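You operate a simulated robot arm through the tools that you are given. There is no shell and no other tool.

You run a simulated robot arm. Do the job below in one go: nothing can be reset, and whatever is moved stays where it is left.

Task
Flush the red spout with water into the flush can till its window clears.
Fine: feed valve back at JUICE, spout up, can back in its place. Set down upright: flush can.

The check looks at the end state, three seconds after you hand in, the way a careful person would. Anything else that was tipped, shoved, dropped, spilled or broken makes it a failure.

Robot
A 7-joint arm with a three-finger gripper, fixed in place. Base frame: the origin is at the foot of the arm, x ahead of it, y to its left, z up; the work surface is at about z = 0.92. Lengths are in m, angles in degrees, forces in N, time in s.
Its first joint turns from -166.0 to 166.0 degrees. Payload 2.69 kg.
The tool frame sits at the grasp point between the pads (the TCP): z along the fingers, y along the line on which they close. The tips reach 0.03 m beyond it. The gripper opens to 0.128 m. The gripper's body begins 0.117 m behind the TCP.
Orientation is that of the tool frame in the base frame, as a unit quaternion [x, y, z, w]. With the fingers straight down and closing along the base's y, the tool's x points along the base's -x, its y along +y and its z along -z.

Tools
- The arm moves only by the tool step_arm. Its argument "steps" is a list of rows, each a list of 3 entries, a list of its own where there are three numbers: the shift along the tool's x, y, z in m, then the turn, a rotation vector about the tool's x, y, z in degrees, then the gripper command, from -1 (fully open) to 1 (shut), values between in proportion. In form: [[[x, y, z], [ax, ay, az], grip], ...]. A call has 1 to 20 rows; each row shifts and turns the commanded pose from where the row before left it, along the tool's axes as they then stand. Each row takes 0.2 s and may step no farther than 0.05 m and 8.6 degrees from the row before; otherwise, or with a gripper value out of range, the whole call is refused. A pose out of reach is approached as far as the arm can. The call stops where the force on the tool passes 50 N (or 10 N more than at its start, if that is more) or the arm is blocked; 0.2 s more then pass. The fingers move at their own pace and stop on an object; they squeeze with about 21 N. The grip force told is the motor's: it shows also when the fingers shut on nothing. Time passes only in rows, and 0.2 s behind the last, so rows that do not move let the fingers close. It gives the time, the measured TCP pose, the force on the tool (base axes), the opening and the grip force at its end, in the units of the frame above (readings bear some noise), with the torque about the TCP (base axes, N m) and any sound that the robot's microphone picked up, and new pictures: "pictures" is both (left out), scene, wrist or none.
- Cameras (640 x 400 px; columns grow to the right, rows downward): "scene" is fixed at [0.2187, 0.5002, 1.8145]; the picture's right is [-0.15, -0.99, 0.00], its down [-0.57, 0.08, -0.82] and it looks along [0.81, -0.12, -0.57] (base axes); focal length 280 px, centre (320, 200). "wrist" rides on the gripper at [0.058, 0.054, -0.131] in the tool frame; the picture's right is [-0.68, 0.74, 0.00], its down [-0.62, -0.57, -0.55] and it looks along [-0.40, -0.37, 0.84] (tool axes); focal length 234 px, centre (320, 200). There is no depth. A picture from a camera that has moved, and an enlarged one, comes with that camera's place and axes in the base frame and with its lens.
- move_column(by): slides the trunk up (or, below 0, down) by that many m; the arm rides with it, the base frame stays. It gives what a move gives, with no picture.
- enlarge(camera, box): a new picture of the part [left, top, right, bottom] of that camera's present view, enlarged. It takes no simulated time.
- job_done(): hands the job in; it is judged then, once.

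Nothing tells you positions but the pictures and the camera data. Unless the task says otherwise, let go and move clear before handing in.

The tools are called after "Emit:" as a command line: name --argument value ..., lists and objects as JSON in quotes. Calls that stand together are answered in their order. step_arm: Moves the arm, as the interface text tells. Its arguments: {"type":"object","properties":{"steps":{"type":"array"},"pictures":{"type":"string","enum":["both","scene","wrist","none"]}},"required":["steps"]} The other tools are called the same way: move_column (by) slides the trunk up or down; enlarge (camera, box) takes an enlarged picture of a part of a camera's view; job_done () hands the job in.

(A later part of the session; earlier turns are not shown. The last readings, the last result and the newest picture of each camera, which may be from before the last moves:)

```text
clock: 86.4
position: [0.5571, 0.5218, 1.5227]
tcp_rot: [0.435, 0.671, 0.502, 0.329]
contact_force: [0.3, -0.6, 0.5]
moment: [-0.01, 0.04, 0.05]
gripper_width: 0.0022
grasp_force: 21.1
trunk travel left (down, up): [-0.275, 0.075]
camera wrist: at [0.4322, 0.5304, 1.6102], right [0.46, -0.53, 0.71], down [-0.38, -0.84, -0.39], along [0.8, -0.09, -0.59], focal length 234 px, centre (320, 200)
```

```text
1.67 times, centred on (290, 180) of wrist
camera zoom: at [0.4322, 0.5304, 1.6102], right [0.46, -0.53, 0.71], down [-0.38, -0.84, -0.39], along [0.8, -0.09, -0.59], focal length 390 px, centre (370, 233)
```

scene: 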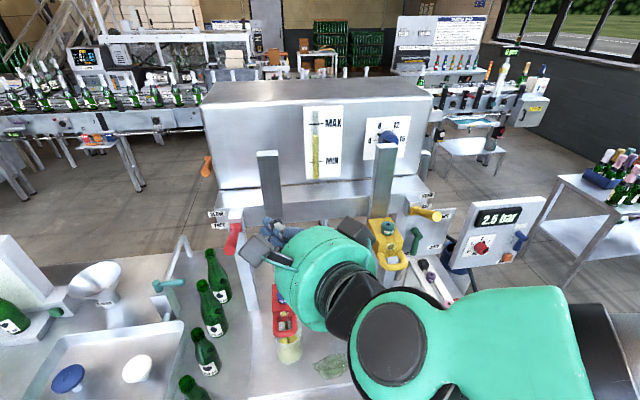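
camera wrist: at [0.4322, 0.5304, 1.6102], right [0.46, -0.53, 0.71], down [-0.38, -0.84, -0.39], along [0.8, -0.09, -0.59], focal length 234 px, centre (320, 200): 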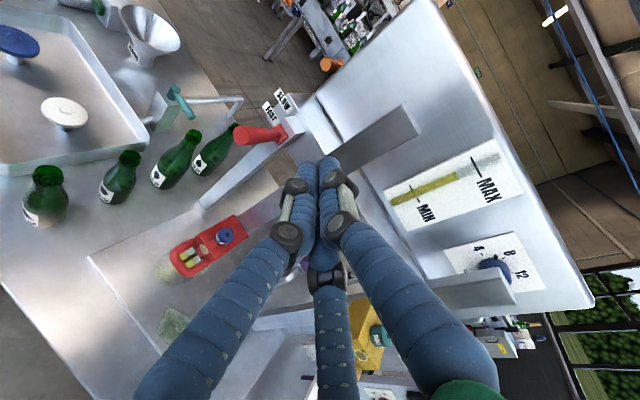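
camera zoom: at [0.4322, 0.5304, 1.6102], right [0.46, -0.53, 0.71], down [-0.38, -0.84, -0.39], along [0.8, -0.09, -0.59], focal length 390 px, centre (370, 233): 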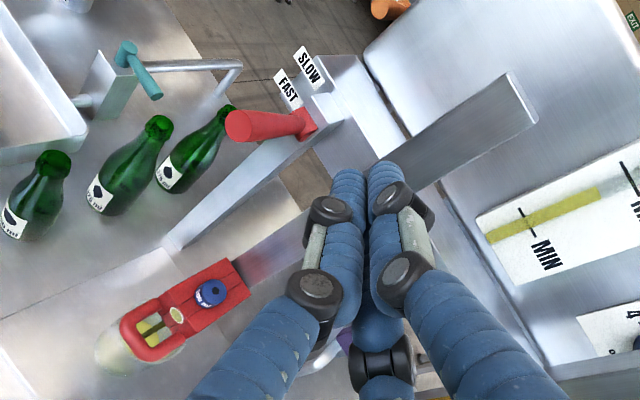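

Emit:
enlarge --camera "scene" --box '[260, 300, 310, 370]'

Emit:
enlarge --camera "wrist" --box '[150, 190, 260, 290]'

Emit:
enlarge --camera "scene" --box '[200, 200, 260, 250]'

```text
5.71 times, centred on (285, 335) of scene
camera zoom: at [0.2187, 0.5002, 1.8145], right [-0.15, -0.99, 0.0], down [-0.57, 0.08, -0.82], along [0.81, -0.12, -0.57], focal length 1598 px, centre (520, -571)
```

zoom: 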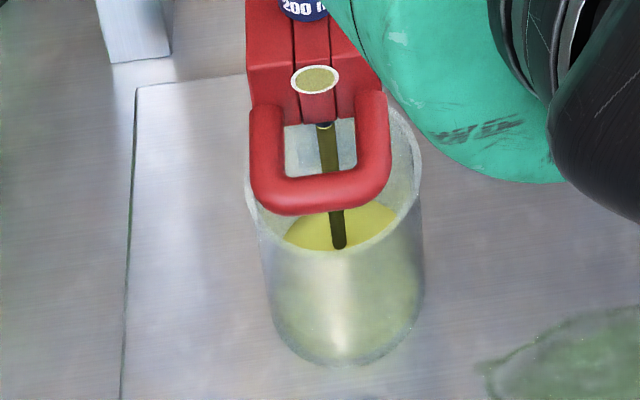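

```text
4.00 times, centred on (205, 240) of wrist
camera zoom: at [0.4322, 0.5304, 1.6102], right [0.46, -0.53, 0.71], down [-0.38, -0.84, -0.39], along [0.8, -0.09, -0.59], focal length 937 px, centre (780, 40)
```

zoom: 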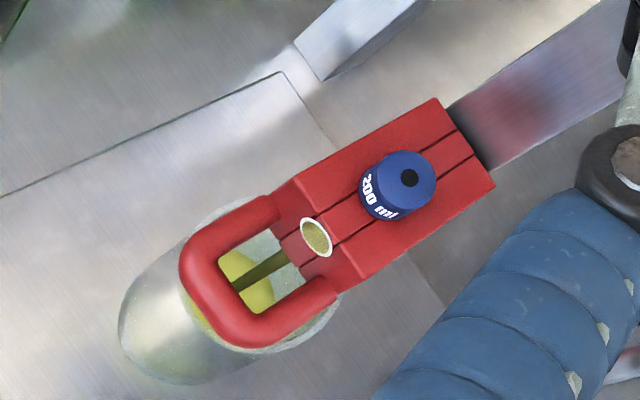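

```text
8.00 times, centred on (230, 225) of scene
camera zoom: at [0.2187, 0.5002, 1.8145], right [-0.15, -0.99, 0.0], down [-0.57, 0.08, -0.82], along [0.81, -0.12, -0.57], focal length 2238 px, centre (1040, 0)
```

zoom: 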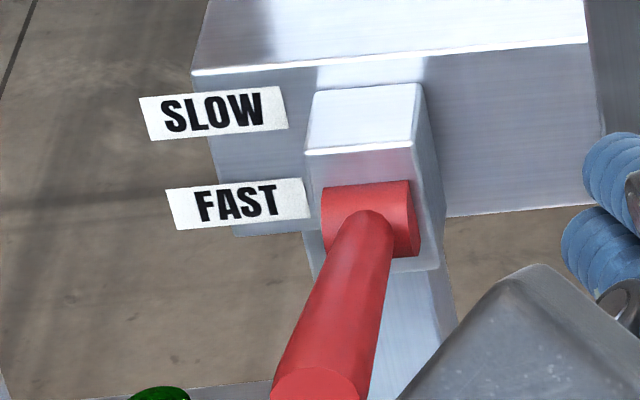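

Flow is on: I can see a stream from the nozzle into the can, and the lever has settled lower, near FAST. Time only passes when I move, so I'll check the level carefully now.

Emit:
enlarge --camera "scene" --box '[270, 318, 305, 366]'

Emit:
enlarge --camera "wrist" --box '[155, 225, 225, 290]'

```text
8.33 times, centred on (288, 342) of scene
camera zoom: at [0.2187, 0.5002, 1.8145], right [-0.15, -0.99, 0.0], down [-0.57, 0.08, -0.82], along [0.81, -0.12, -0.57], focal length 2331 px, centre (591, -983)
```

zoom: 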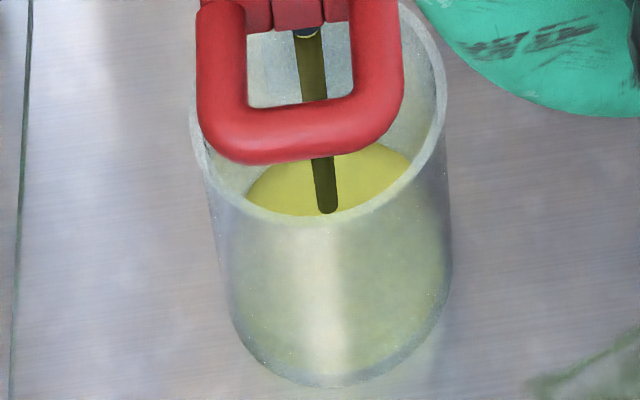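

```text
6.15 times, centred on (190, 258) of wrist
camera zoom: at [0.4322, 0.5304, 1.6102], right [0.46, -0.53, 0.71], down [-0.38, -0.84, -0.39], along [0.8, -0.09, -0.59], focal length 1441 px, centre (1120, -154)
```

zoom: 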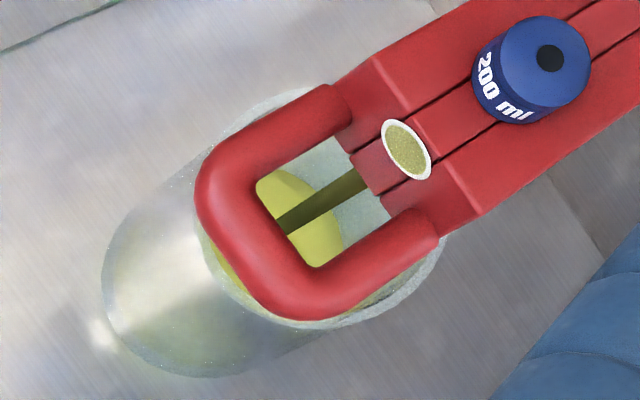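

The liquid is only about 2 cm deep (about 110 ml after 2.6 s, roughly 40 ml/s), so there's plenty of room in the can. I'll wait in short steps and watch the window.

Emit:
step_arm --steps '[[[0, 0, 0], [0, 0, 0], 1], [[0, 0, 0], [0, 0, 0], 1], [[0, 0, 0], [0, 0, 0], 1], [[0, 0, 0], [0, 0, 0], 1]]' --pictures "none"

Emit:
enlarge --camera "scene" --box '[265, 310, 310, 366]'

Emit:
enlarge --camera "wrist" --box '[155, 225, 225, 290]'

```text
clock: 87.4
position: [0.5575, 0.5237, 1.5222]
tcp_rot: [0.436, 0.671, 0.502, 0.33]
contact_force: [0.3, 0.7, 0.8]
moment: [-0.01, 0.01, 0.02]
gripper_width: 0.0023
grasp_force: 21.1
trunk travel left (down, up): [-0.275, 0.075]
```

```text
7.14 times, centred on (288, 338) of scene
camera zoom: at [0.2187, 0.5002, 1.8145], right [-0.15, -0.99, 0.0], down [-0.57, 0.08, -0.82], along [0.81, -0.12, -0.57], focal length 1998 px, centre (552, -786)
```

zoom: 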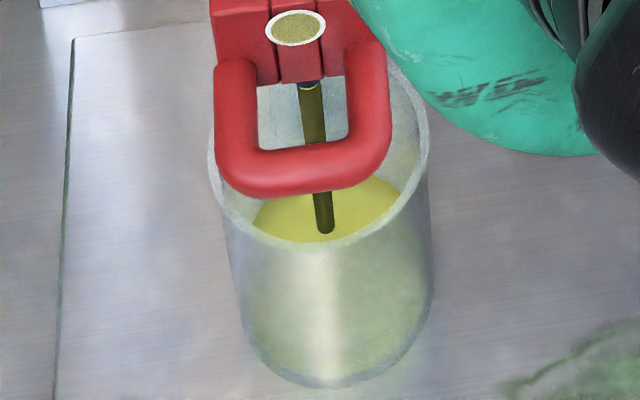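

```text
6.15 times, centred on (190, 258) of wrist
camera zoom: at [0.4329, 0.5318, 1.6097], right [0.46, -0.53, 0.71], down [-0.38, -0.84, -0.39], along [0.8, -0.09, -0.59], focal length 1441 px, centre (1120, -154)
```

zoom: 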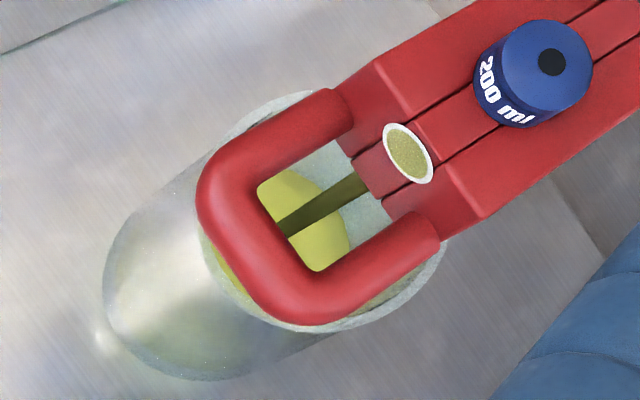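

Emit:
step_arm --steps '[[[0, 0, 0], [0, 0, 0], 1], [[0, 0, 0], [0, 0, 0], 1], [[0, 0, 0], [0, 0, 0], 1], [[0, 0, 0], [0, 0, 0], 1], [[0, 0, 0], [0, 0, 0], 1], [[0, 0, 0], [0, 0, 0], 1], [[0, 0, 0], [0, 0, 0], 1], [[0, 0, 0], [0, 0, 0], 1], [[0, 0, 0], [0, 0, 0], 1]]' --pictures "none"

Emit:
enlarge --camera "scene" --box '[265, 310, 310, 366]'

Emit:
enlarge --camera "wrist" --box '[155, 225, 225, 290]'

```text
clock: 89.4
position: [0.5575, 0.5237, 1.5233]
tcp_rot: [0.435, 0.671, 0.502, 0.33]
contact_force: [0.5, -0.6, 0.6]
moment: [-0.02, -0.03, -0.02]
gripper_width: 0.0022
grasp_force: 20.5
trunk travel left (down, up): [-0.275, 0.075]
```

```text
7.14 times, centred on (288, 338) of scene
camera zoom: at [0.2187, 0.5002, 1.8145], right [-0.15, -0.99, 0.0], down [-0.57, 0.08, -0.82], along [0.81, -0.12, -0.57], focal length 1998 px, centre (552, -786)
```

zoom: 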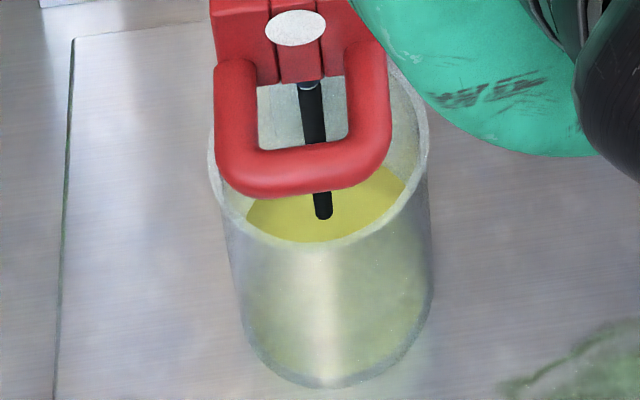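

```text
6.15 times, centred on (190, 258) of wrist
camera zoom: at [0.4328, 0.5318, 1.6097], right [0.46, -0.53, 0.71], down [-0.38, -0.84, -0.39], along [0.8, -0.09, -0.59], focal length 1441 px, centre (1120, -154)
```

zoom: 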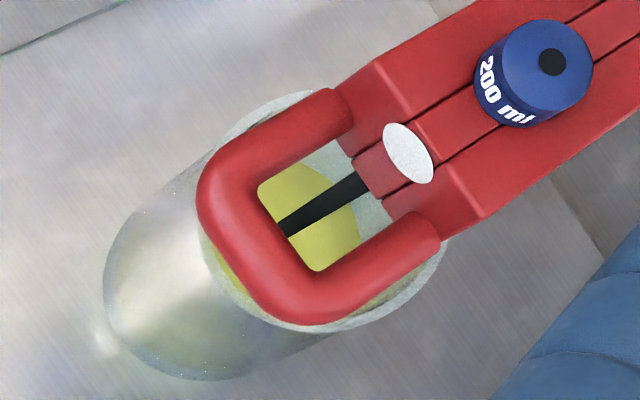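

The window is clear (white) and the stream is now colourless. I'll shut the lever right away by going under it and pushing it up.

Emit:
step_arm --steps '[[[0.013, -0.0338, 0.0186], [0, 0, 0], 1], [[0.013, -0.0338, 0.0186], [0, 0, 0], 1], [[0.013, -0.0338, 0.0186], [0, 0, 0], 1], [[0.013, -0.0338, 0.0186], [0, 0, 0], 1], [[0.013, -0.0338, 0.0186], [0, 0, 0], 1], [[-0.008, 0.0096, 0.0333], [0, 0, 0], 1], [[-0.008, 0.0096, 0.0333], [0, 0, 0], 1], [[-0.008, 0.0096, 0.0333], [0, 0, 0], 1], [[0, 0.0144, -0.0042], [0, 0, 0], 1], [[0, 0.0144, -0.0042], [0, 0, 0], 1], [[0, 0.0115, -0.0034], [0, 0, 0], 1]]' --pictures "both"

Emit:
enlarge --camera "wrist" --box '[180, 80, 400, 260]'

```text
clock: 91.8
position: [0.6754, 0.62, 1.3746]
tcp_rot: [0.435, 0.671, 0.502, 0.33]
contact_force: [0.2, -0.1, -0.4]
moment: [0.01, -0.01, 0.01]
gripper_width: 0.0023
grasp_force: 21.4
trunk travel left (down, up): [-0.275, 0.075]
camera wrist: at [0.5515, 0.6278, 1.4621], right [0.46, -0.53, 0.71], down [-0.38, -0.84, -0.39], along [0.8, -0.09, -0.59], focal length 234 px, centre (320, 200)
```

scene: 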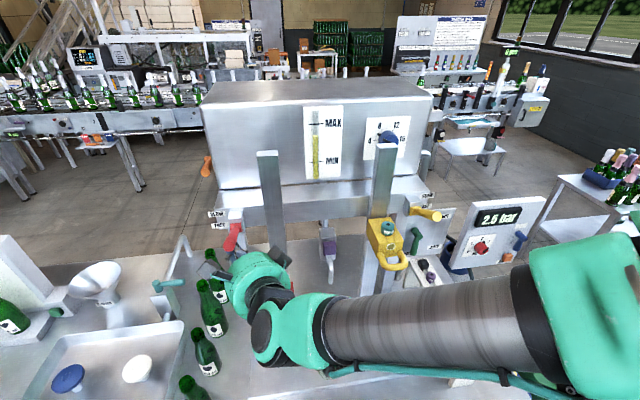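
wrist: 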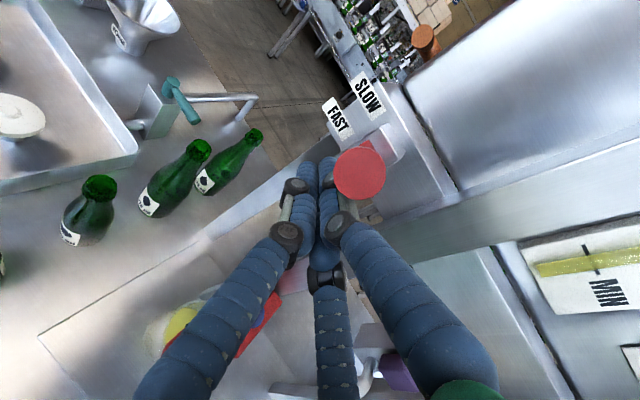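

```text
2.22 times, centred on (290, 170) of wrist
camera zoom: at [0.5515, 0.6278, 1.4621], right [0.46, -0.53, 0.71], down [-0.38, -0.84, -0.39], along [0.8, -0.09, -0.59], focal length 520 px, centre (387, 267)
```

zoom: 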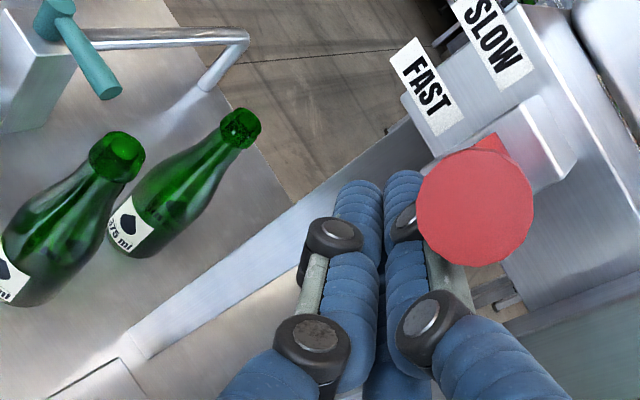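

The fingers are beneath the lever and starting to lift it. Continuing up until it reaches its stop.

Emit:
step_arm --steps '[[[0, 0.0115, -0.0034], [0, 0, 0], 1], [[0, 0.0096, -0.0028], [0, 0, 0], 1]]' --pictures "none"

Emit:
step_arm --steps '[[[0, 0.0058, -0.0017], [0, 0, 0], 1]]' --pictures "both"

Emit:
enlarge --camera "wrist" --box '[120, 80, 400, 360]'

```text
clock: 92.4
position: [0.6755, 0.6188, 1.3911]
tcp_rot: [0.435, 0.673, 0.499, 0.329]
contact_force: [-3.8, 1.3, -16.6]
moment: [-0.09, 0.18, 0.03]
gripper_width: 0.0025
grasp_force: 21.0
trunk travel left (down, up): [-0.275, 0.075]
```

```text
clock: 92.8
position: [0.6749, 0.6202, 1.3925]
tcp_rot: [0.435, 0.675, 0.498, 0.327]
contact_force: [-9.3, -3.2, -46.2]
moment: [0.01, 0.47, 0.08]
gripper_width: 0.0019
grasp_force: 21.0
trunk travel left (down, up): [-0.275, 0.075]
camera wrist: at [0.5512, 0.6291, 1.4813], right [0.47, -0.53, 0.71], down [-0.38, -0.85, -0.38], along [0.8, -0.09, -0.59], focal length 234 px, centre (320, 200)
```

scene: 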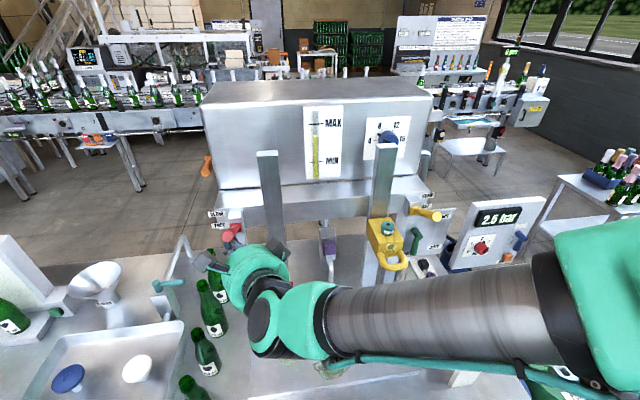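
wrist: 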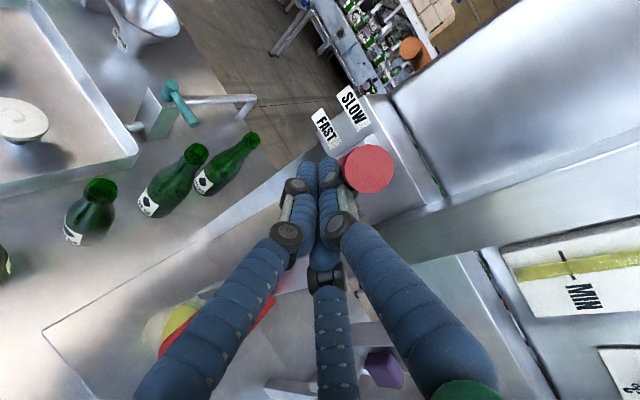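

```text
1.43 times, centred on (260, 220) of wrist
camera zoom: at [0.5512, 0.6291, 1.4813], right [0.47, -0.53, 0.71], down [-0.38, -0.85, -0.38], along [0.8, -0.09, -0.59], focal length 334 px, centre (406, 171)
```

zoom: 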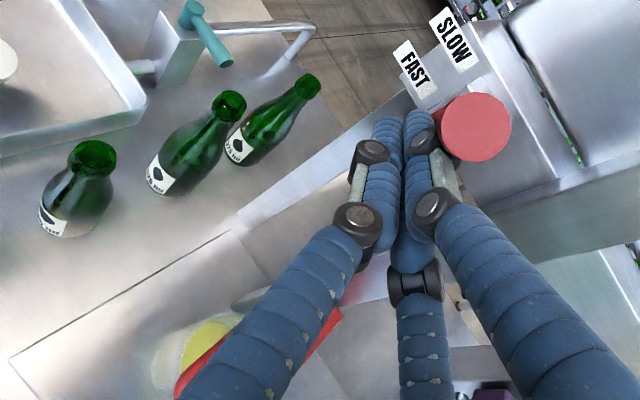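

The lever is firmly at its upper stop. I'll ease down, back out and confirm that the flow has stopped.

Emit:
step_arm --steps '[[[0, -0.0096, 0.0028], [0, 0, 0], 1], [[0, -0.0144, 0.0042], [0, 0, 0], 1], [[0, -0.006, -0.04], [0, 0, 0], 1], [[0, 0, -0.045], [0, 0, 0], 1], [[-0.02, 0.04, 0], [0, 0, 0], 1], [[-0.02, 0.04, 0], [0, 0, 0], 1], [[-0.02, 0.04, 0], [0, 0, 0], 1]]'

Emit:
enlarge --camera "scene" --box '[265, 310, 310, 366]'

Emit:
enlarge --camera "scene" --box '[200, 200, 260, 250]'

Emit:
enlarge --camera "wrist" --box '[100, 180, 300, 340]'

```text
clock: 94.4
position: [0.6529, 0.5452, 1.5114]
tcp_rot: [0.435, 0.672, 0.501, 0.33]
contact_force: [-0.5, -0.2, -0.3]
moment: [0.01, 0.0, -0.02]
gripper_width: 0.0022
grasp_force: 20.9
trunk travel left (down, up): [-0.275, 0.075]
camera wrist: at [0.5284, 0.5532, 1.5999], right [0.46, -0.53, 0.71], down [-0.38, -0.84, -0.39], along [0.8, -0.09, -0.59], focal length 234 px, centre (320, 200)
```

scene: 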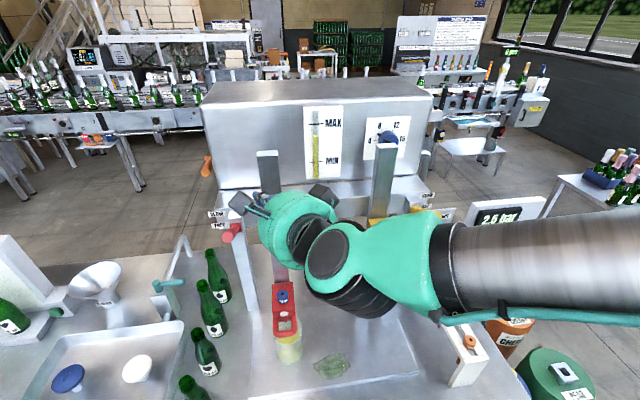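
wrist: 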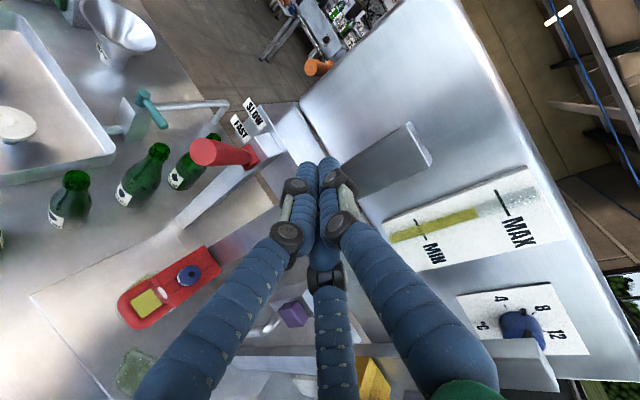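

```text
7.14 times, centred on (288, 338) of scene
camera zoom: at [0.2187, 0.5002, 1.8145], right [-0.15, -0.99, 0.0], down [-0.57, 0.08, -0.82], along [0.81, -0.12, -0.57], focal length 1998 px, centre (552, -786)
```

zoom: 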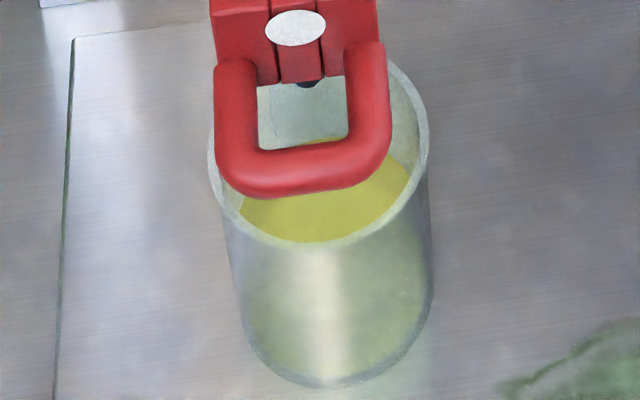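

```text
8.00 times, centred on (230, 225) of scene
camera zoom: at [0.2187, 0.5002, 1.8145], right [-0.15, -0.99, 0.0], down [-0.57, 0.08, -0.82], along [0.81, -0.12, -0.57], focal length 2238 px, centre (1040, 0)
```

zoom: 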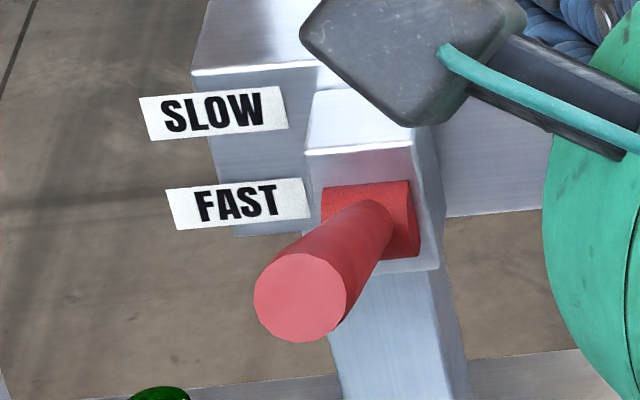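

```text
2.50 times, centred on (200, 260) of wrist
camera zoom: at [0.5284, 0.5532, 1.5999], right [0.46, -0.53, 0.71], down [-0.38, -0.84, -0.39], along [0.8, -0.09, -0.59], focal length 585 px, centre (620, 50)
```

zoom: 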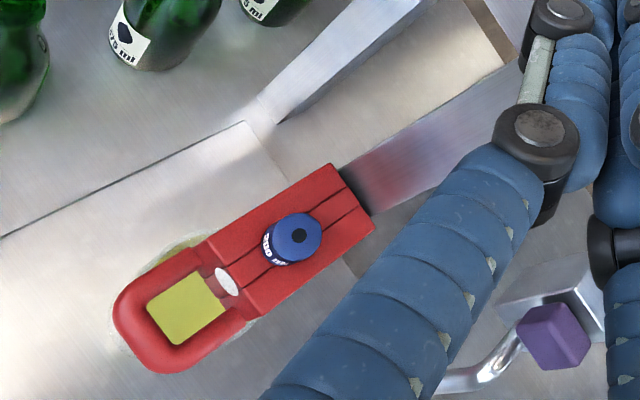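

Flow is off, the lever is back exactly where it started, and the window is clear with the can roughly half full. Next I'll raise the spout, coming back to its handle along the same path as before.

Emit:
step_arm --steps '[[[-0.0007, -0.0269, -0.0389], [0, 0, 0], 0.2], [[-0.0007, -0.0269, -0.0389], [0, 0, 0], 0.2], [[-0.0007, -0.0269, -0.0389], [0, 0, 0], 0.2], [[-0.0007, -0.0269, -0.0389], [0, 0, 0], 0.2], [[0, -0.0465, 0.0134], [0, 0, 0], 0.2], [[0, -0.0465, 0.0134], [0, 0, 0], 0.2], [[0, -0.0465, 0.0134], [0, 0, 0], 0.2], [[0, -0.0465, 0.0134], [0, 0, 0], 0.2], [[0, -0.0465, 0.0134], [0, 0, 0], 0.2], [[0, -0.0465, 0.0134], [0, 0, 0], 0.2], [[0, 0, 0], [0, 0, 0], 0.2]]'

Emit:
enlarge --camera "wrist" --box '[220, 60, 440, 260]'

```text
clock: 96.8
position: [0.4928, 0.4687, 1.1607]
tcp_rot: [0.435, 0.671, 0.502, 0.33]
contact_force: [0.4, 0.3, -0.2]
moment: [-0.03, -0.01, -0.04]
gripper_width: 0.0512
grasp_force: 0.1
trunk travel left (down, up): [-0.275, 0.075]
camera wrist: at [0.3668, 0.4772, 1.2477], right [0.46, -0.53, 0.71], down [-0.38, -0.84, -0.39], along [0.8, -0.09, -0.59], focal length 234 px, centre (320, 200)
```

scene: 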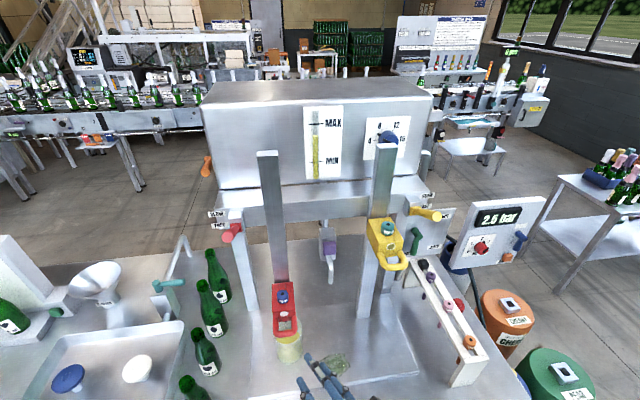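
wrist: 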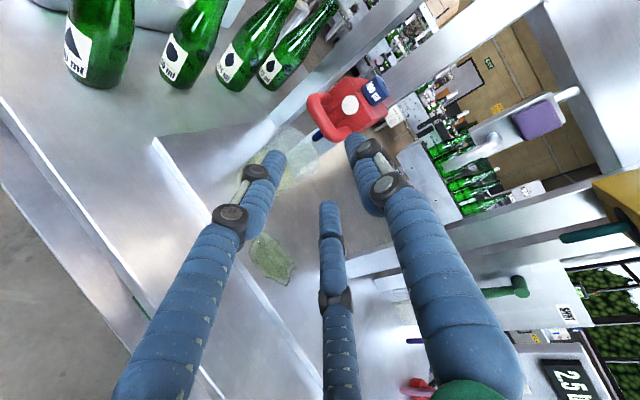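

```text
2.00 times, centred on (330, 160) of wrist
camera zoom: at [0.3668, 0.4772, 1.2477], right [0.46, -0.53, 0.71], down [-0.38, -0.84, -0.39], along [0.8, -0.09, -0.59], focal length 468 px, centre (300, 280)
```

zoom: 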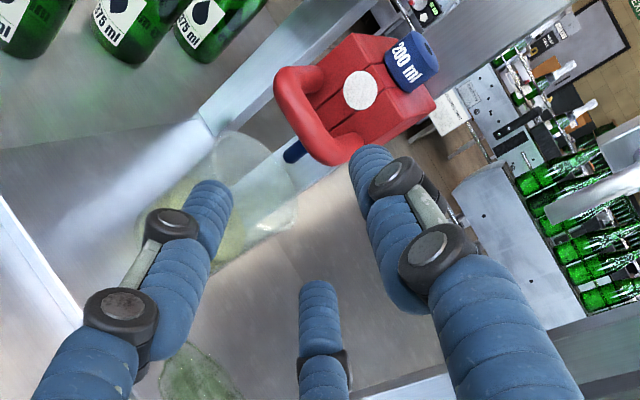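

Emit:
step_arm --steps '[[[0.002, 0.003, 0.03], [0, 0, 0], 0.2], [[0, 0, 0.03], [0, 0, 0], 0.2], [[0, 0, 0.03], [0, 0, 0], 0.2], [[0, 0, 0.03], [0, 0, 0], 0.2], [[0, 0, 0], [0, 0, 0], 0.45], [[0, 0, 0], [0, 0, 0], 0.45]]'

Emit:
enlarge --camera "scene" --box '[250, 280, 330, 370]'

Emit:
enlarge --camera "wrist" --box '[220, 60, 440, 260]'

```text
clock: 98.2
position: [0.5969, 0.5179, 1.1301]
tcp_rot: [0.436, 0.671, 0.502, 0.329]
contact_force: [-1.2, 0.1, 0.6]
moment: [-0.03, 0.02, 0.01]
gripper_width: 0.035
grasp_force: 0.0
trunk travel left (down, up): [-0.275, 0.075]
camera wrist: at [0.4716, 0.526, 1.2185], right [0.46, -0.53, 0.71], down [-0.38, -0.84, -0.39], along [0.8, -0.09, -0.59], focal length 234 px, centre (320, 200)
```

scene: 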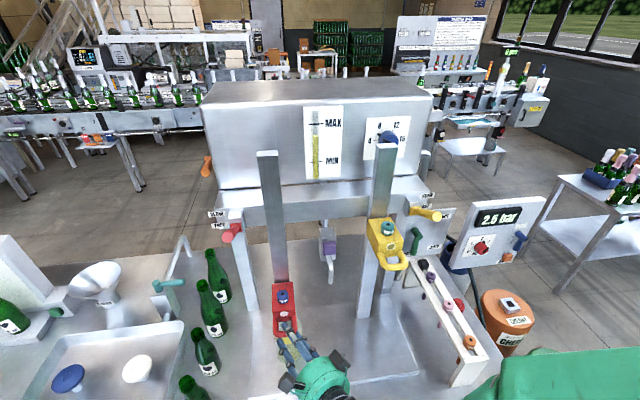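
wrist: 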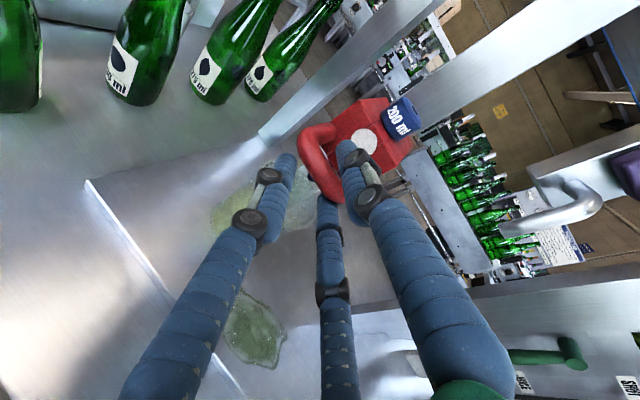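

```text
4.44 times, centred on (290, 325) of scene
camera zoom: at [0.2187, 0.5002, 1.8145], right [-0.15, -0.99, 0.0], down [-0.57, 0.08, -0.82], along [0.81, -0.12, -0.57], focal length 1243 px, centre (453, -356)
```

zoom: 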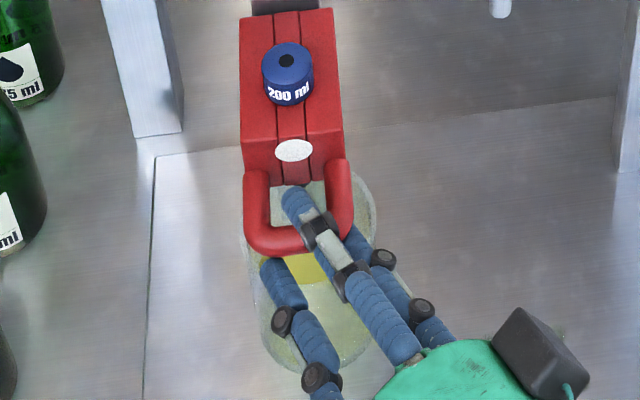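

```text
2.00 times, centred on (330, 160) of wrist
camera zoom: at [0.4716, 0.526, 1.2185], right [0.46, -0.53, 0.71], down [-0.38, -0.84, -0.39], along [0.8, -0.09, -0.59], focal length 468 px, centre (300, 280)
```

zoom: 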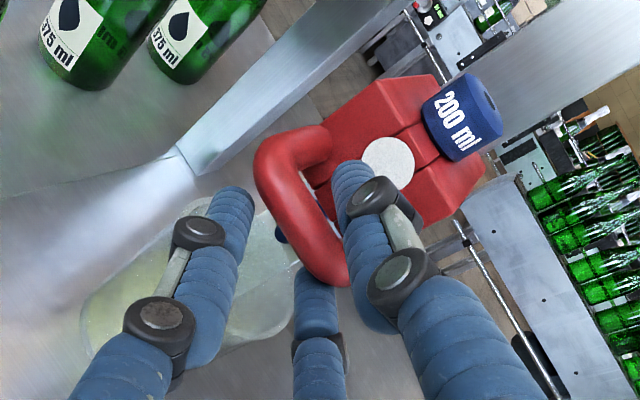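

Caged around the handle again without touching anything else. I'll lift the spout straight up in stages.

Emit:
step_arm --steps '[[[0, 0.0144, -0.0042], [0, 0, 0], 0.45], [[0, 0.0144, -0.0042], [0, 0, 0], 0.45], [[0, 0.0192, -0.0056], [0, 0, 0], 0.45], [[0, 0.0192, -0.0056], [0, 0, 0], 0.45], [[0, 0.0192, -0.0056], [0, 0, 0], 0.45], [[0, 0.0192, -0.0056], [0, 0, 0], 0.45], [[0, 0.0192, -0.0056], [0, 0, 0], 0.45], [[0, 0.0192, -0.0056], [0, 0, 0], 0.45], [[0, 0.0192, -0.0056], [0, 0, 0], 0.45]]' --pictures "scene"

Emit:
enlarge --camera "scene" --box '[230, 220, 350, 370]'

```text
clock: 100.2
position: [0.596, 0.5173, 1.3016]
tcp_rot: [0.435, 0.67, 0.502, 0.331]
contact_force: [0.5, -3.3, -2.7]
moment: [0.19, -0.28, 0.19]
gripper_width: 0.0394
grasp_force: 2.7
trunk travel left (down, up): [-0.275, 0.075]
```

scene: 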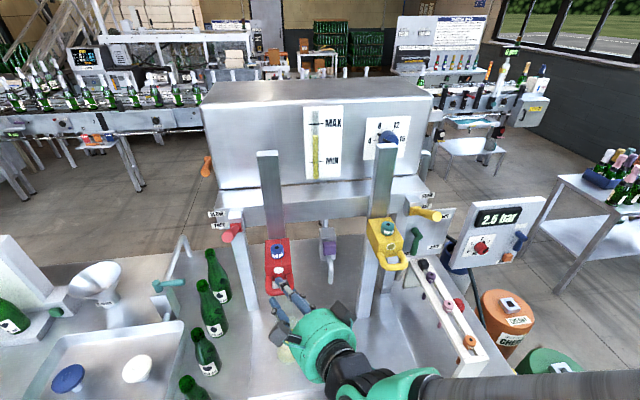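

```text
2.67 times, centred on (290, 295) of scene
camera zoom: at [0.2187, 0.5002, 1.8145], right [-0.15, -0.99, 0.0], down [-0.57, 0.08, -0.82], along [0.81, -0.12, -0.57], focal length 746 px, centre (400, -53)
```

zoom: 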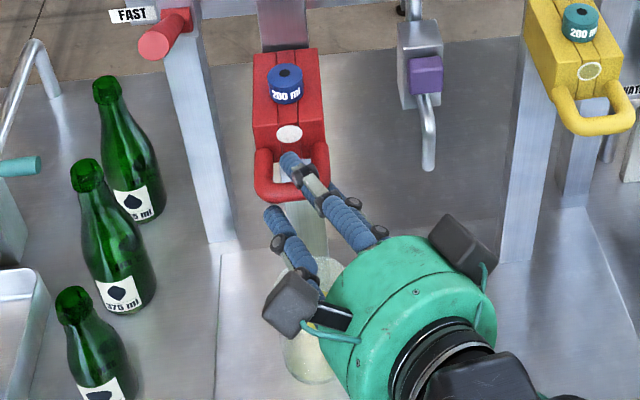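

Emit:
step_arm --steps '[[[0, 0.0144, -0.0042], [0, 0, 0], 0.45], [[0, 0.0115, -0.0034], [0, 0, 0], 0.45]]' --pictures "none"

Emit:
step_arm --steps '[[[0, 0.0077, -0.0022], [0, 0, 0], 0.45]]' --pictures "scene"

Emit:
enlarge --camera "scene" --box '[240, 210, 320, 310]'

```text
clock: 100.8
position: [0.5969, 0.5174, 1.3286]
tcp_rot: [0.435, 0.67, 0.503, 0.329]
contact_force: [-8.7, -6.1, -2.1]
moment: [-0.13, 0.43, -0.4]
gripper_width: 0.0383
grasp_force: 2.3
trunk travel left (down, up): [-0.275, 0.075]
```

```text
clock: 101.2
position: [0.5974, 0.5179, 1.3359]
tcp_rot: [0.436, 0.671, 0.501, 0.33]
contact_force: [-0.4, -2.6, -3.3]
moment: [0.01, 0.08, -0.07]
gripper_width: 0.0378
grasp_force: 2.0
trunk travel left (down, up): [-0.275, 0.075]
```

scene: 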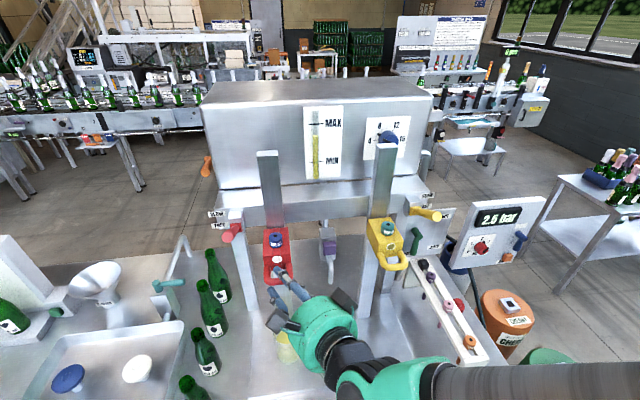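

```text
4.00 times, centred on (280, 260) of scene
camera zoom: at [0.2187, 0.5002, 1.8145], right [-0.15, -0.99, 0.0], down [-0.57, 0.08, -0.82], along [0.81, -0.12, -0.57], focal length 1119 px, centre (480, -40)
```

zoom: 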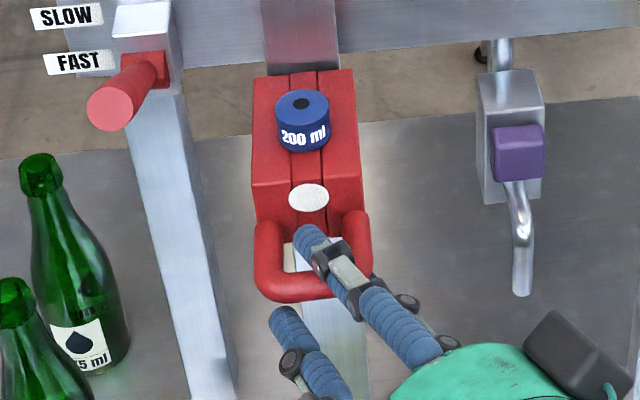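

Emit:
step_arm --steps '[[[0, 0.0058, -0.0017], [0, 0, 0], 0.45], [[0, 0, 0], [0, 0, 0], 0.45]]' --pictures "none"

Emit:
enlarge --camera "scene" --box '[230, 210, 310, 310]'

```text
clock: 101.8
position: [0.5969, 0.5192, 1.3384]
tcp_rot: [0.436, 0.672, 0.501, 0.328]
contact_force: [-4.5, 1.9, -20.7]
moment: [0.34, 0.59, 0.0]
gripper_width: 0.0406
grasp_force: 3.9
trunk travel left (down, up): [-0.275, 0.075]
```

```text
4.00 times, centred on (270, 260) of scene
camera zoom: at [0.2187, 0.5002, 1.8145], right [-0.15, -0.99, 0.0], down [-0.57, 0.08, -0.82], along [0.81, -0.12, -0.57], focal length 1119 px, centre (520, -40)
```

zoom: 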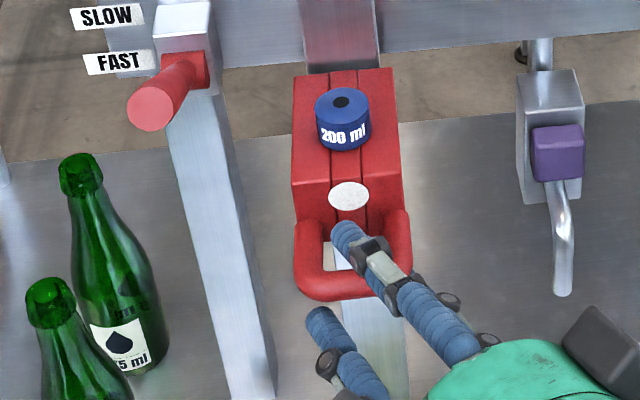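

The spout is at its upper stop, exactly as at the start. I'll ease off, open and back away, then reverse the wrist roll to get ready to pick up the can.

Emit:
step_arm --steps '[[[0, -0.0058, 0.0017], [0, 0, 0], 0.3], [[0, 0, 0], [0, 0, 0], 0.2], [[0, 0, -0.025], [0, 0, 0], 0.2], [[0, 0, -0.045], [0, 0, 0], 0.2], [[0, 0, -0.045], [0, 0, 0], 0.2], [[0, 0, -0.045], [0, 0, 0], 0.2], [[0, 0, 0], [0, 0, 0], 0.2]]'

Emit:
enlarge --camera "scene" --box '[230, 210, 350, 380]'

```text
clock: 103.4
position: [0.4557, 0.4546, 1.3807]
tcp_rot: [0.435, 0.671, 0.503, 0.33]
contact_force: [-0.4, -1.4, 0.6]
moment: [0.01, 0.04, -0.02]
gripper_width: 0.0512
grasp_force: 0.0
trunk travel left (down, up): [-0.275, 0.075]
camera wrist: at [0.3303, 0.4636, 1.4684], right [0.46, -0.53, 0.71], down [-0.38, -0.84, -0.39], along [0.8, -0.09, -0.59], focal length 234 px, centre (320, 200)
```

scene: 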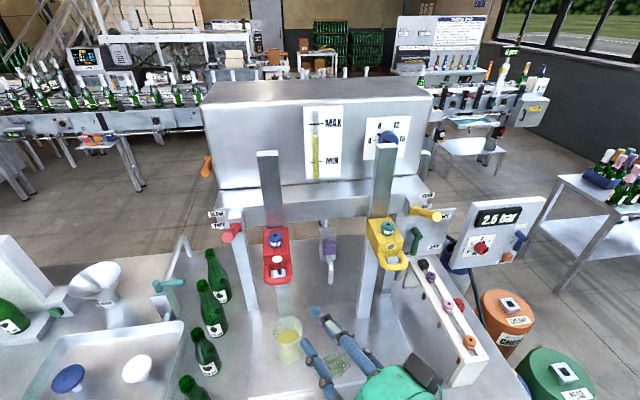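
wrist: 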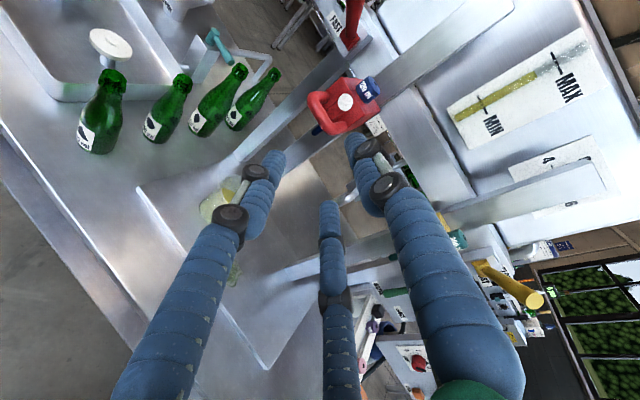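

```text
2.35 times, centred on (290, 295) of scene
camera zoom: at [0.2187, 0.5002, 1.8145], right [-0.15, -0.99, 0.0], down [-0.57, 0.08, -0.82], along [0.81, -0.12, -0.57], focal length 658 px, centre (391, -24)
```

zoom: 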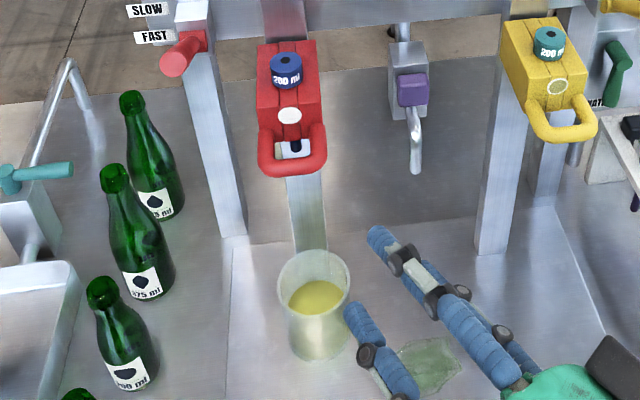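

The spout stays up and the can is a bit under half full. Now I'll undo the pitch and roll to return to the can-pinching orientation.

Emit:
step_arm --steps '[[[0, 0, 0], [7.5, 0, 0], 0.2], [[0, 0, 0], [7.5, 0, 0], 0.2], [[0, 0, 0], [7.5, 0, 0], 0.2], [[0, 0, 0], [7.5, 0, 0], 0.2], [[0, 0, 0], [0, 0, -8.2], 0.2], [[0, 0, 0], [0, 0, -8.2], 0.2], [[0, 0, 0], [0, 0, -8.2], 0.2], [[0, 0, 0], [0, 0, -8.2], 0.2], [[0, 0, 0], [0, 0, -8.2], 0.2], [[0, 0, 0], [0, 0, -8.2], 0.2], [[0, 0, 0], [0, 0, -8.2], 0.2], [[0, 0, 0], [0, 0, -8.2], 0.2], [[0, 0, 0], [0, 0, -8.2], 0.2], [[0, 0, 0], [0, 0, -8.2], 0.2], [[0, 0, 0], [0, 0, -8.0], 0.2], [[0, 0, 0], [0, 0, 0], 0.2]]'

```text
clock: 106.8
position: [0.4551, 0.4561, 1.3807]
tcp_rot: [-0.192, 0.908, 0.074, 0.366]
contact_force: [-1.2, -0.1, 0.0]
moment: [0.0, 0.01, -0.02]
gripper_width: 0.0514
grasp_force: 0.0
trunk travel left (down, up): [-0.275, 0.075]
camera wrist: at [0.3124, 0.4507, 1.4341], right [0.15, 0.87, 0.46], down [0.29, -0.49, 0.83], along [0.95, 0.01, -0.32], focal length 234 px, centre (320, 200)
```

scene: 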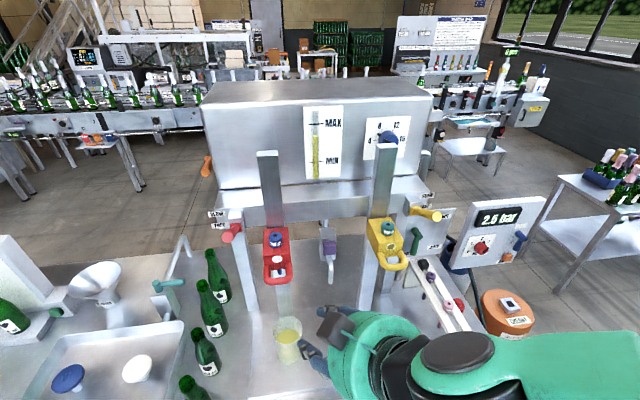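
wrist: 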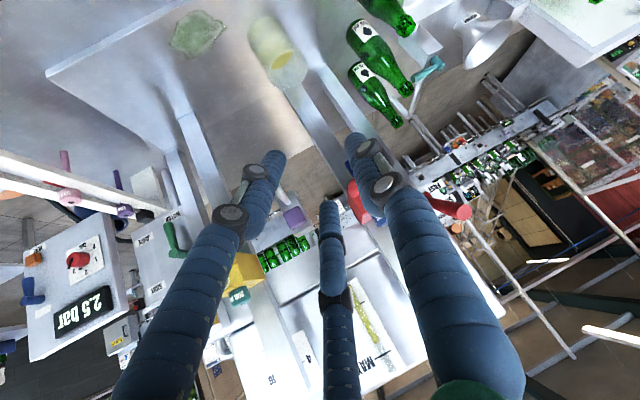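

Orientation restored exactly. I'll go back to the pre-grasp pose and check alignment with the can.

Emit:
step_arm --steps '[[[0.016, -0.0135, 0.0429], [0, 0, 0], 0.2], [[0.016, -0.0135, 0.0429], [0, 0, 0], 0.2], [[0.016, -0.0135, 0.0429], [0, 0, 0], 0.2], [[0.016, -0.0135, 0.0429], [0, 0, 0], 0.2], [[0.016, -0.0135, 0.0429], [0, 0, 0], 0.2], [[0, 0, 0.04], [0, 0, 0], 0.2], [[0, 0, 0.04], [0, 0, 0], 0.2], [[0, 0, 0.0], [0, 0, 0], 0.2]]'

Emit:
enlarge --camera "wrist" --box '[200, 0, 520, 240]'

Emit:
enlarge --camera "scene" --box '[260, 280, 350, 380]'

```text
clock: 108.6
position: [0.6187, 0.451, 1.1115]
tcp_rot: [-0.193, 0.908, 0.075, 0.365]
contact_force: [0.8, 0.3, 1.0]
moment: [0.0, 0.04, 0.01]
gripper_width: 0.0514
grasp_force: 0.1
trunk travel left (down, up): [-0.275, 0.075]
camera wrist: at [0.475, 0.4469, 1.1659], right [0.15, 0.87, 0.46], down [0.29, -0.49, 0.82], along [0.95, 0.01, -0.32], focal length 234 px, centre (320, 200)
```

scene: 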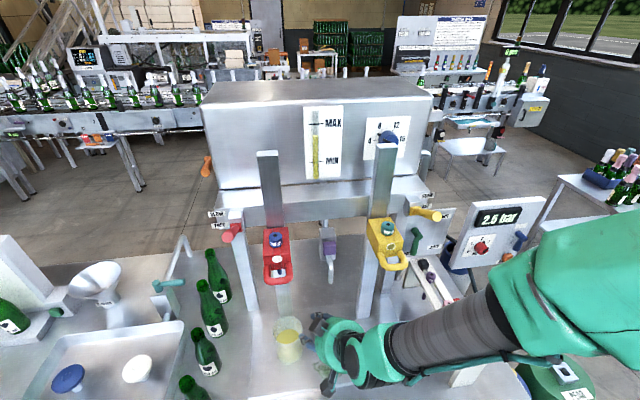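
wrist: 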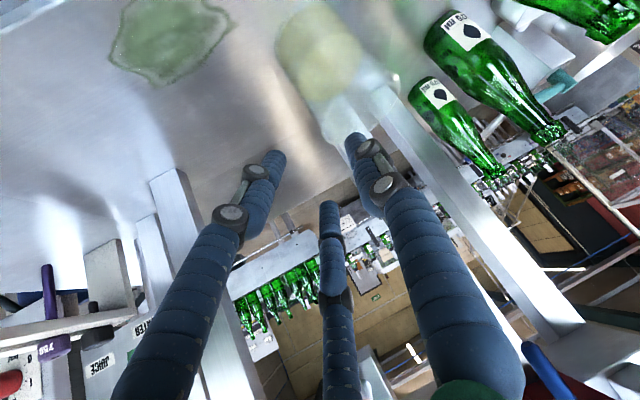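

```text
1.67 times, centred on (360, 120) of wrist
camera zoom: at [0.475, 0.4469, 1.1659], right [0.15, 0.87, 0.46], down [0.29, -0.49, 0.82], along [0.95, 0.01, -0.32], focal length 390 px, centre (253, 333)
```

zoom: 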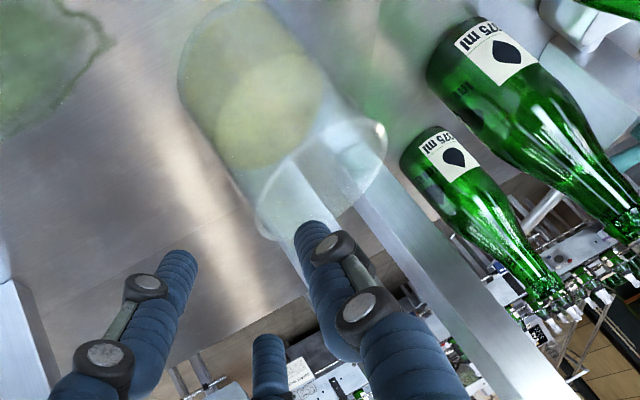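

```text
4.00 times, centred on (305, 330) of scene
camera zoom: at [0.2187, 0.5002, 1.8145], right [-0.15, -0.99, 0.0], down [-0.57, 0.08, -0.82], along [0.81, -0.12, -0.57], focal length 1119 px, centre (380, -320)
```

zoom: 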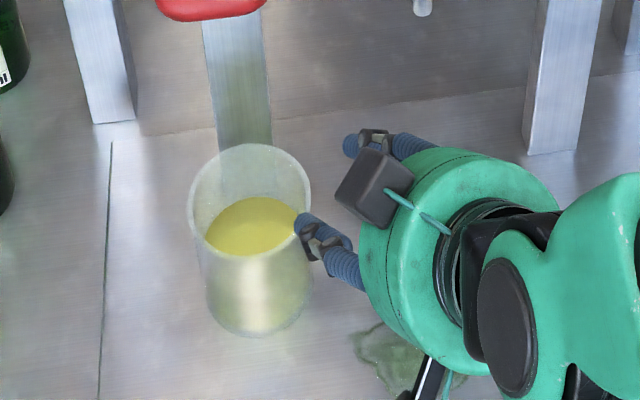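

Alignment matches the earlier release pose. I'll advance slowly to the wall with the single finger inside, above the liquid level.

Emit:
step_arm --steps '[[[0, 0.0009, 0.03], [0, 0, 0], 0.2], [[0, 0.0009, 0.03], [0, 0, 0], 0.2], [[0, 0.0009, 0.025], [0, 0, 0], 0.2], [[0, 0, 0.02], [0, 0, 0], 0.2], [[0, 0, 0.015], [0, 0, 0], 0.2], [[0, 0, 0.0], [0, 0, 0], 0.2]]'

Emit:
enlarge --camera "wrist" --box '[200, 0, 520, 240]'

Emit:
enlarge --camera "scene" --box '[260, 280, 350, 380]'

```text
clock: 110.0
position: [0.6929, 0.4874, 1.0251]
tcp_rot: [-0.192, 0.908, 0.074, 0.366]
contact_force: [-0.2, -0.6, -0.6]
moment: [-0.01, 0.05, 0.0]
gripper_width: 0.0512
grasp_force: 0.1
trunk travel left (down, up): [-0.275, 0.075]
camera wrist: at [0.5496, 0.4814, 1.0789], right [0.15, 0.87, 0.46], down [0.29, -0.49, 0.82], along [0.95, 0.01, -0.32], focal length 234 px, centre (320, 200)
```

scene: 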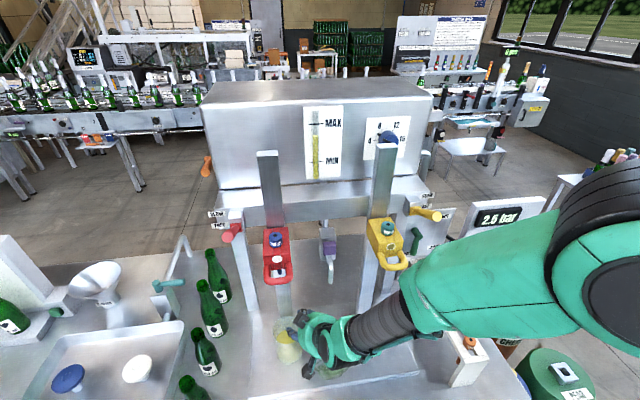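
wrist: 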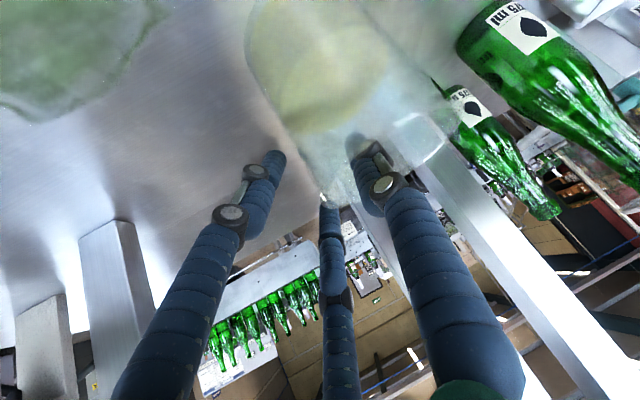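

```text
1.67 times, centred on (360, 120) of wrist
camera zoom: at [0.5496, 0.4814, 1.0789], right [0.15, 0.87, 0.46], down [0.29, -0.49, 0.82], along [0.95, 0.01, -0.32], focal length 390 px, centre (253, 333)
```

zoom: 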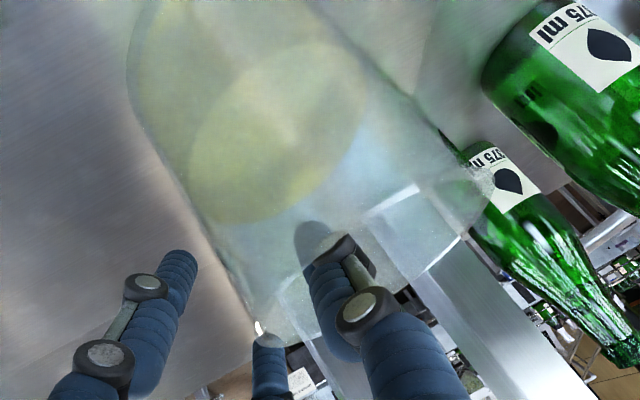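

```text
4.00 times, centred on (305, 330) of scene
camera zoom: at [0.2187, 0.5002, 1.8145], right [-0.15, -0.99, 0.0], down [-0.57, 0.08, -0.82], along [0.81, -0.12, -0.57], focal length 1119 px, centre (380, -320)
```

zoom: 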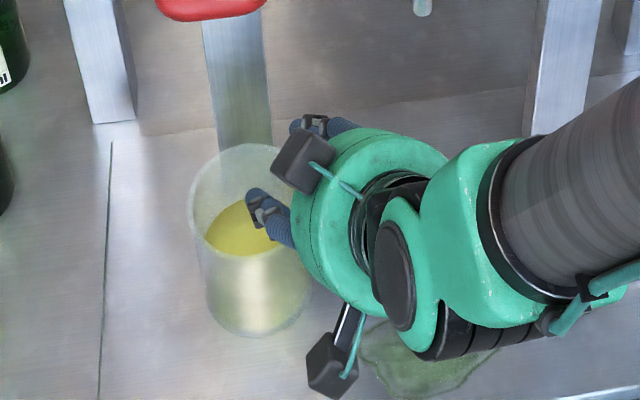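

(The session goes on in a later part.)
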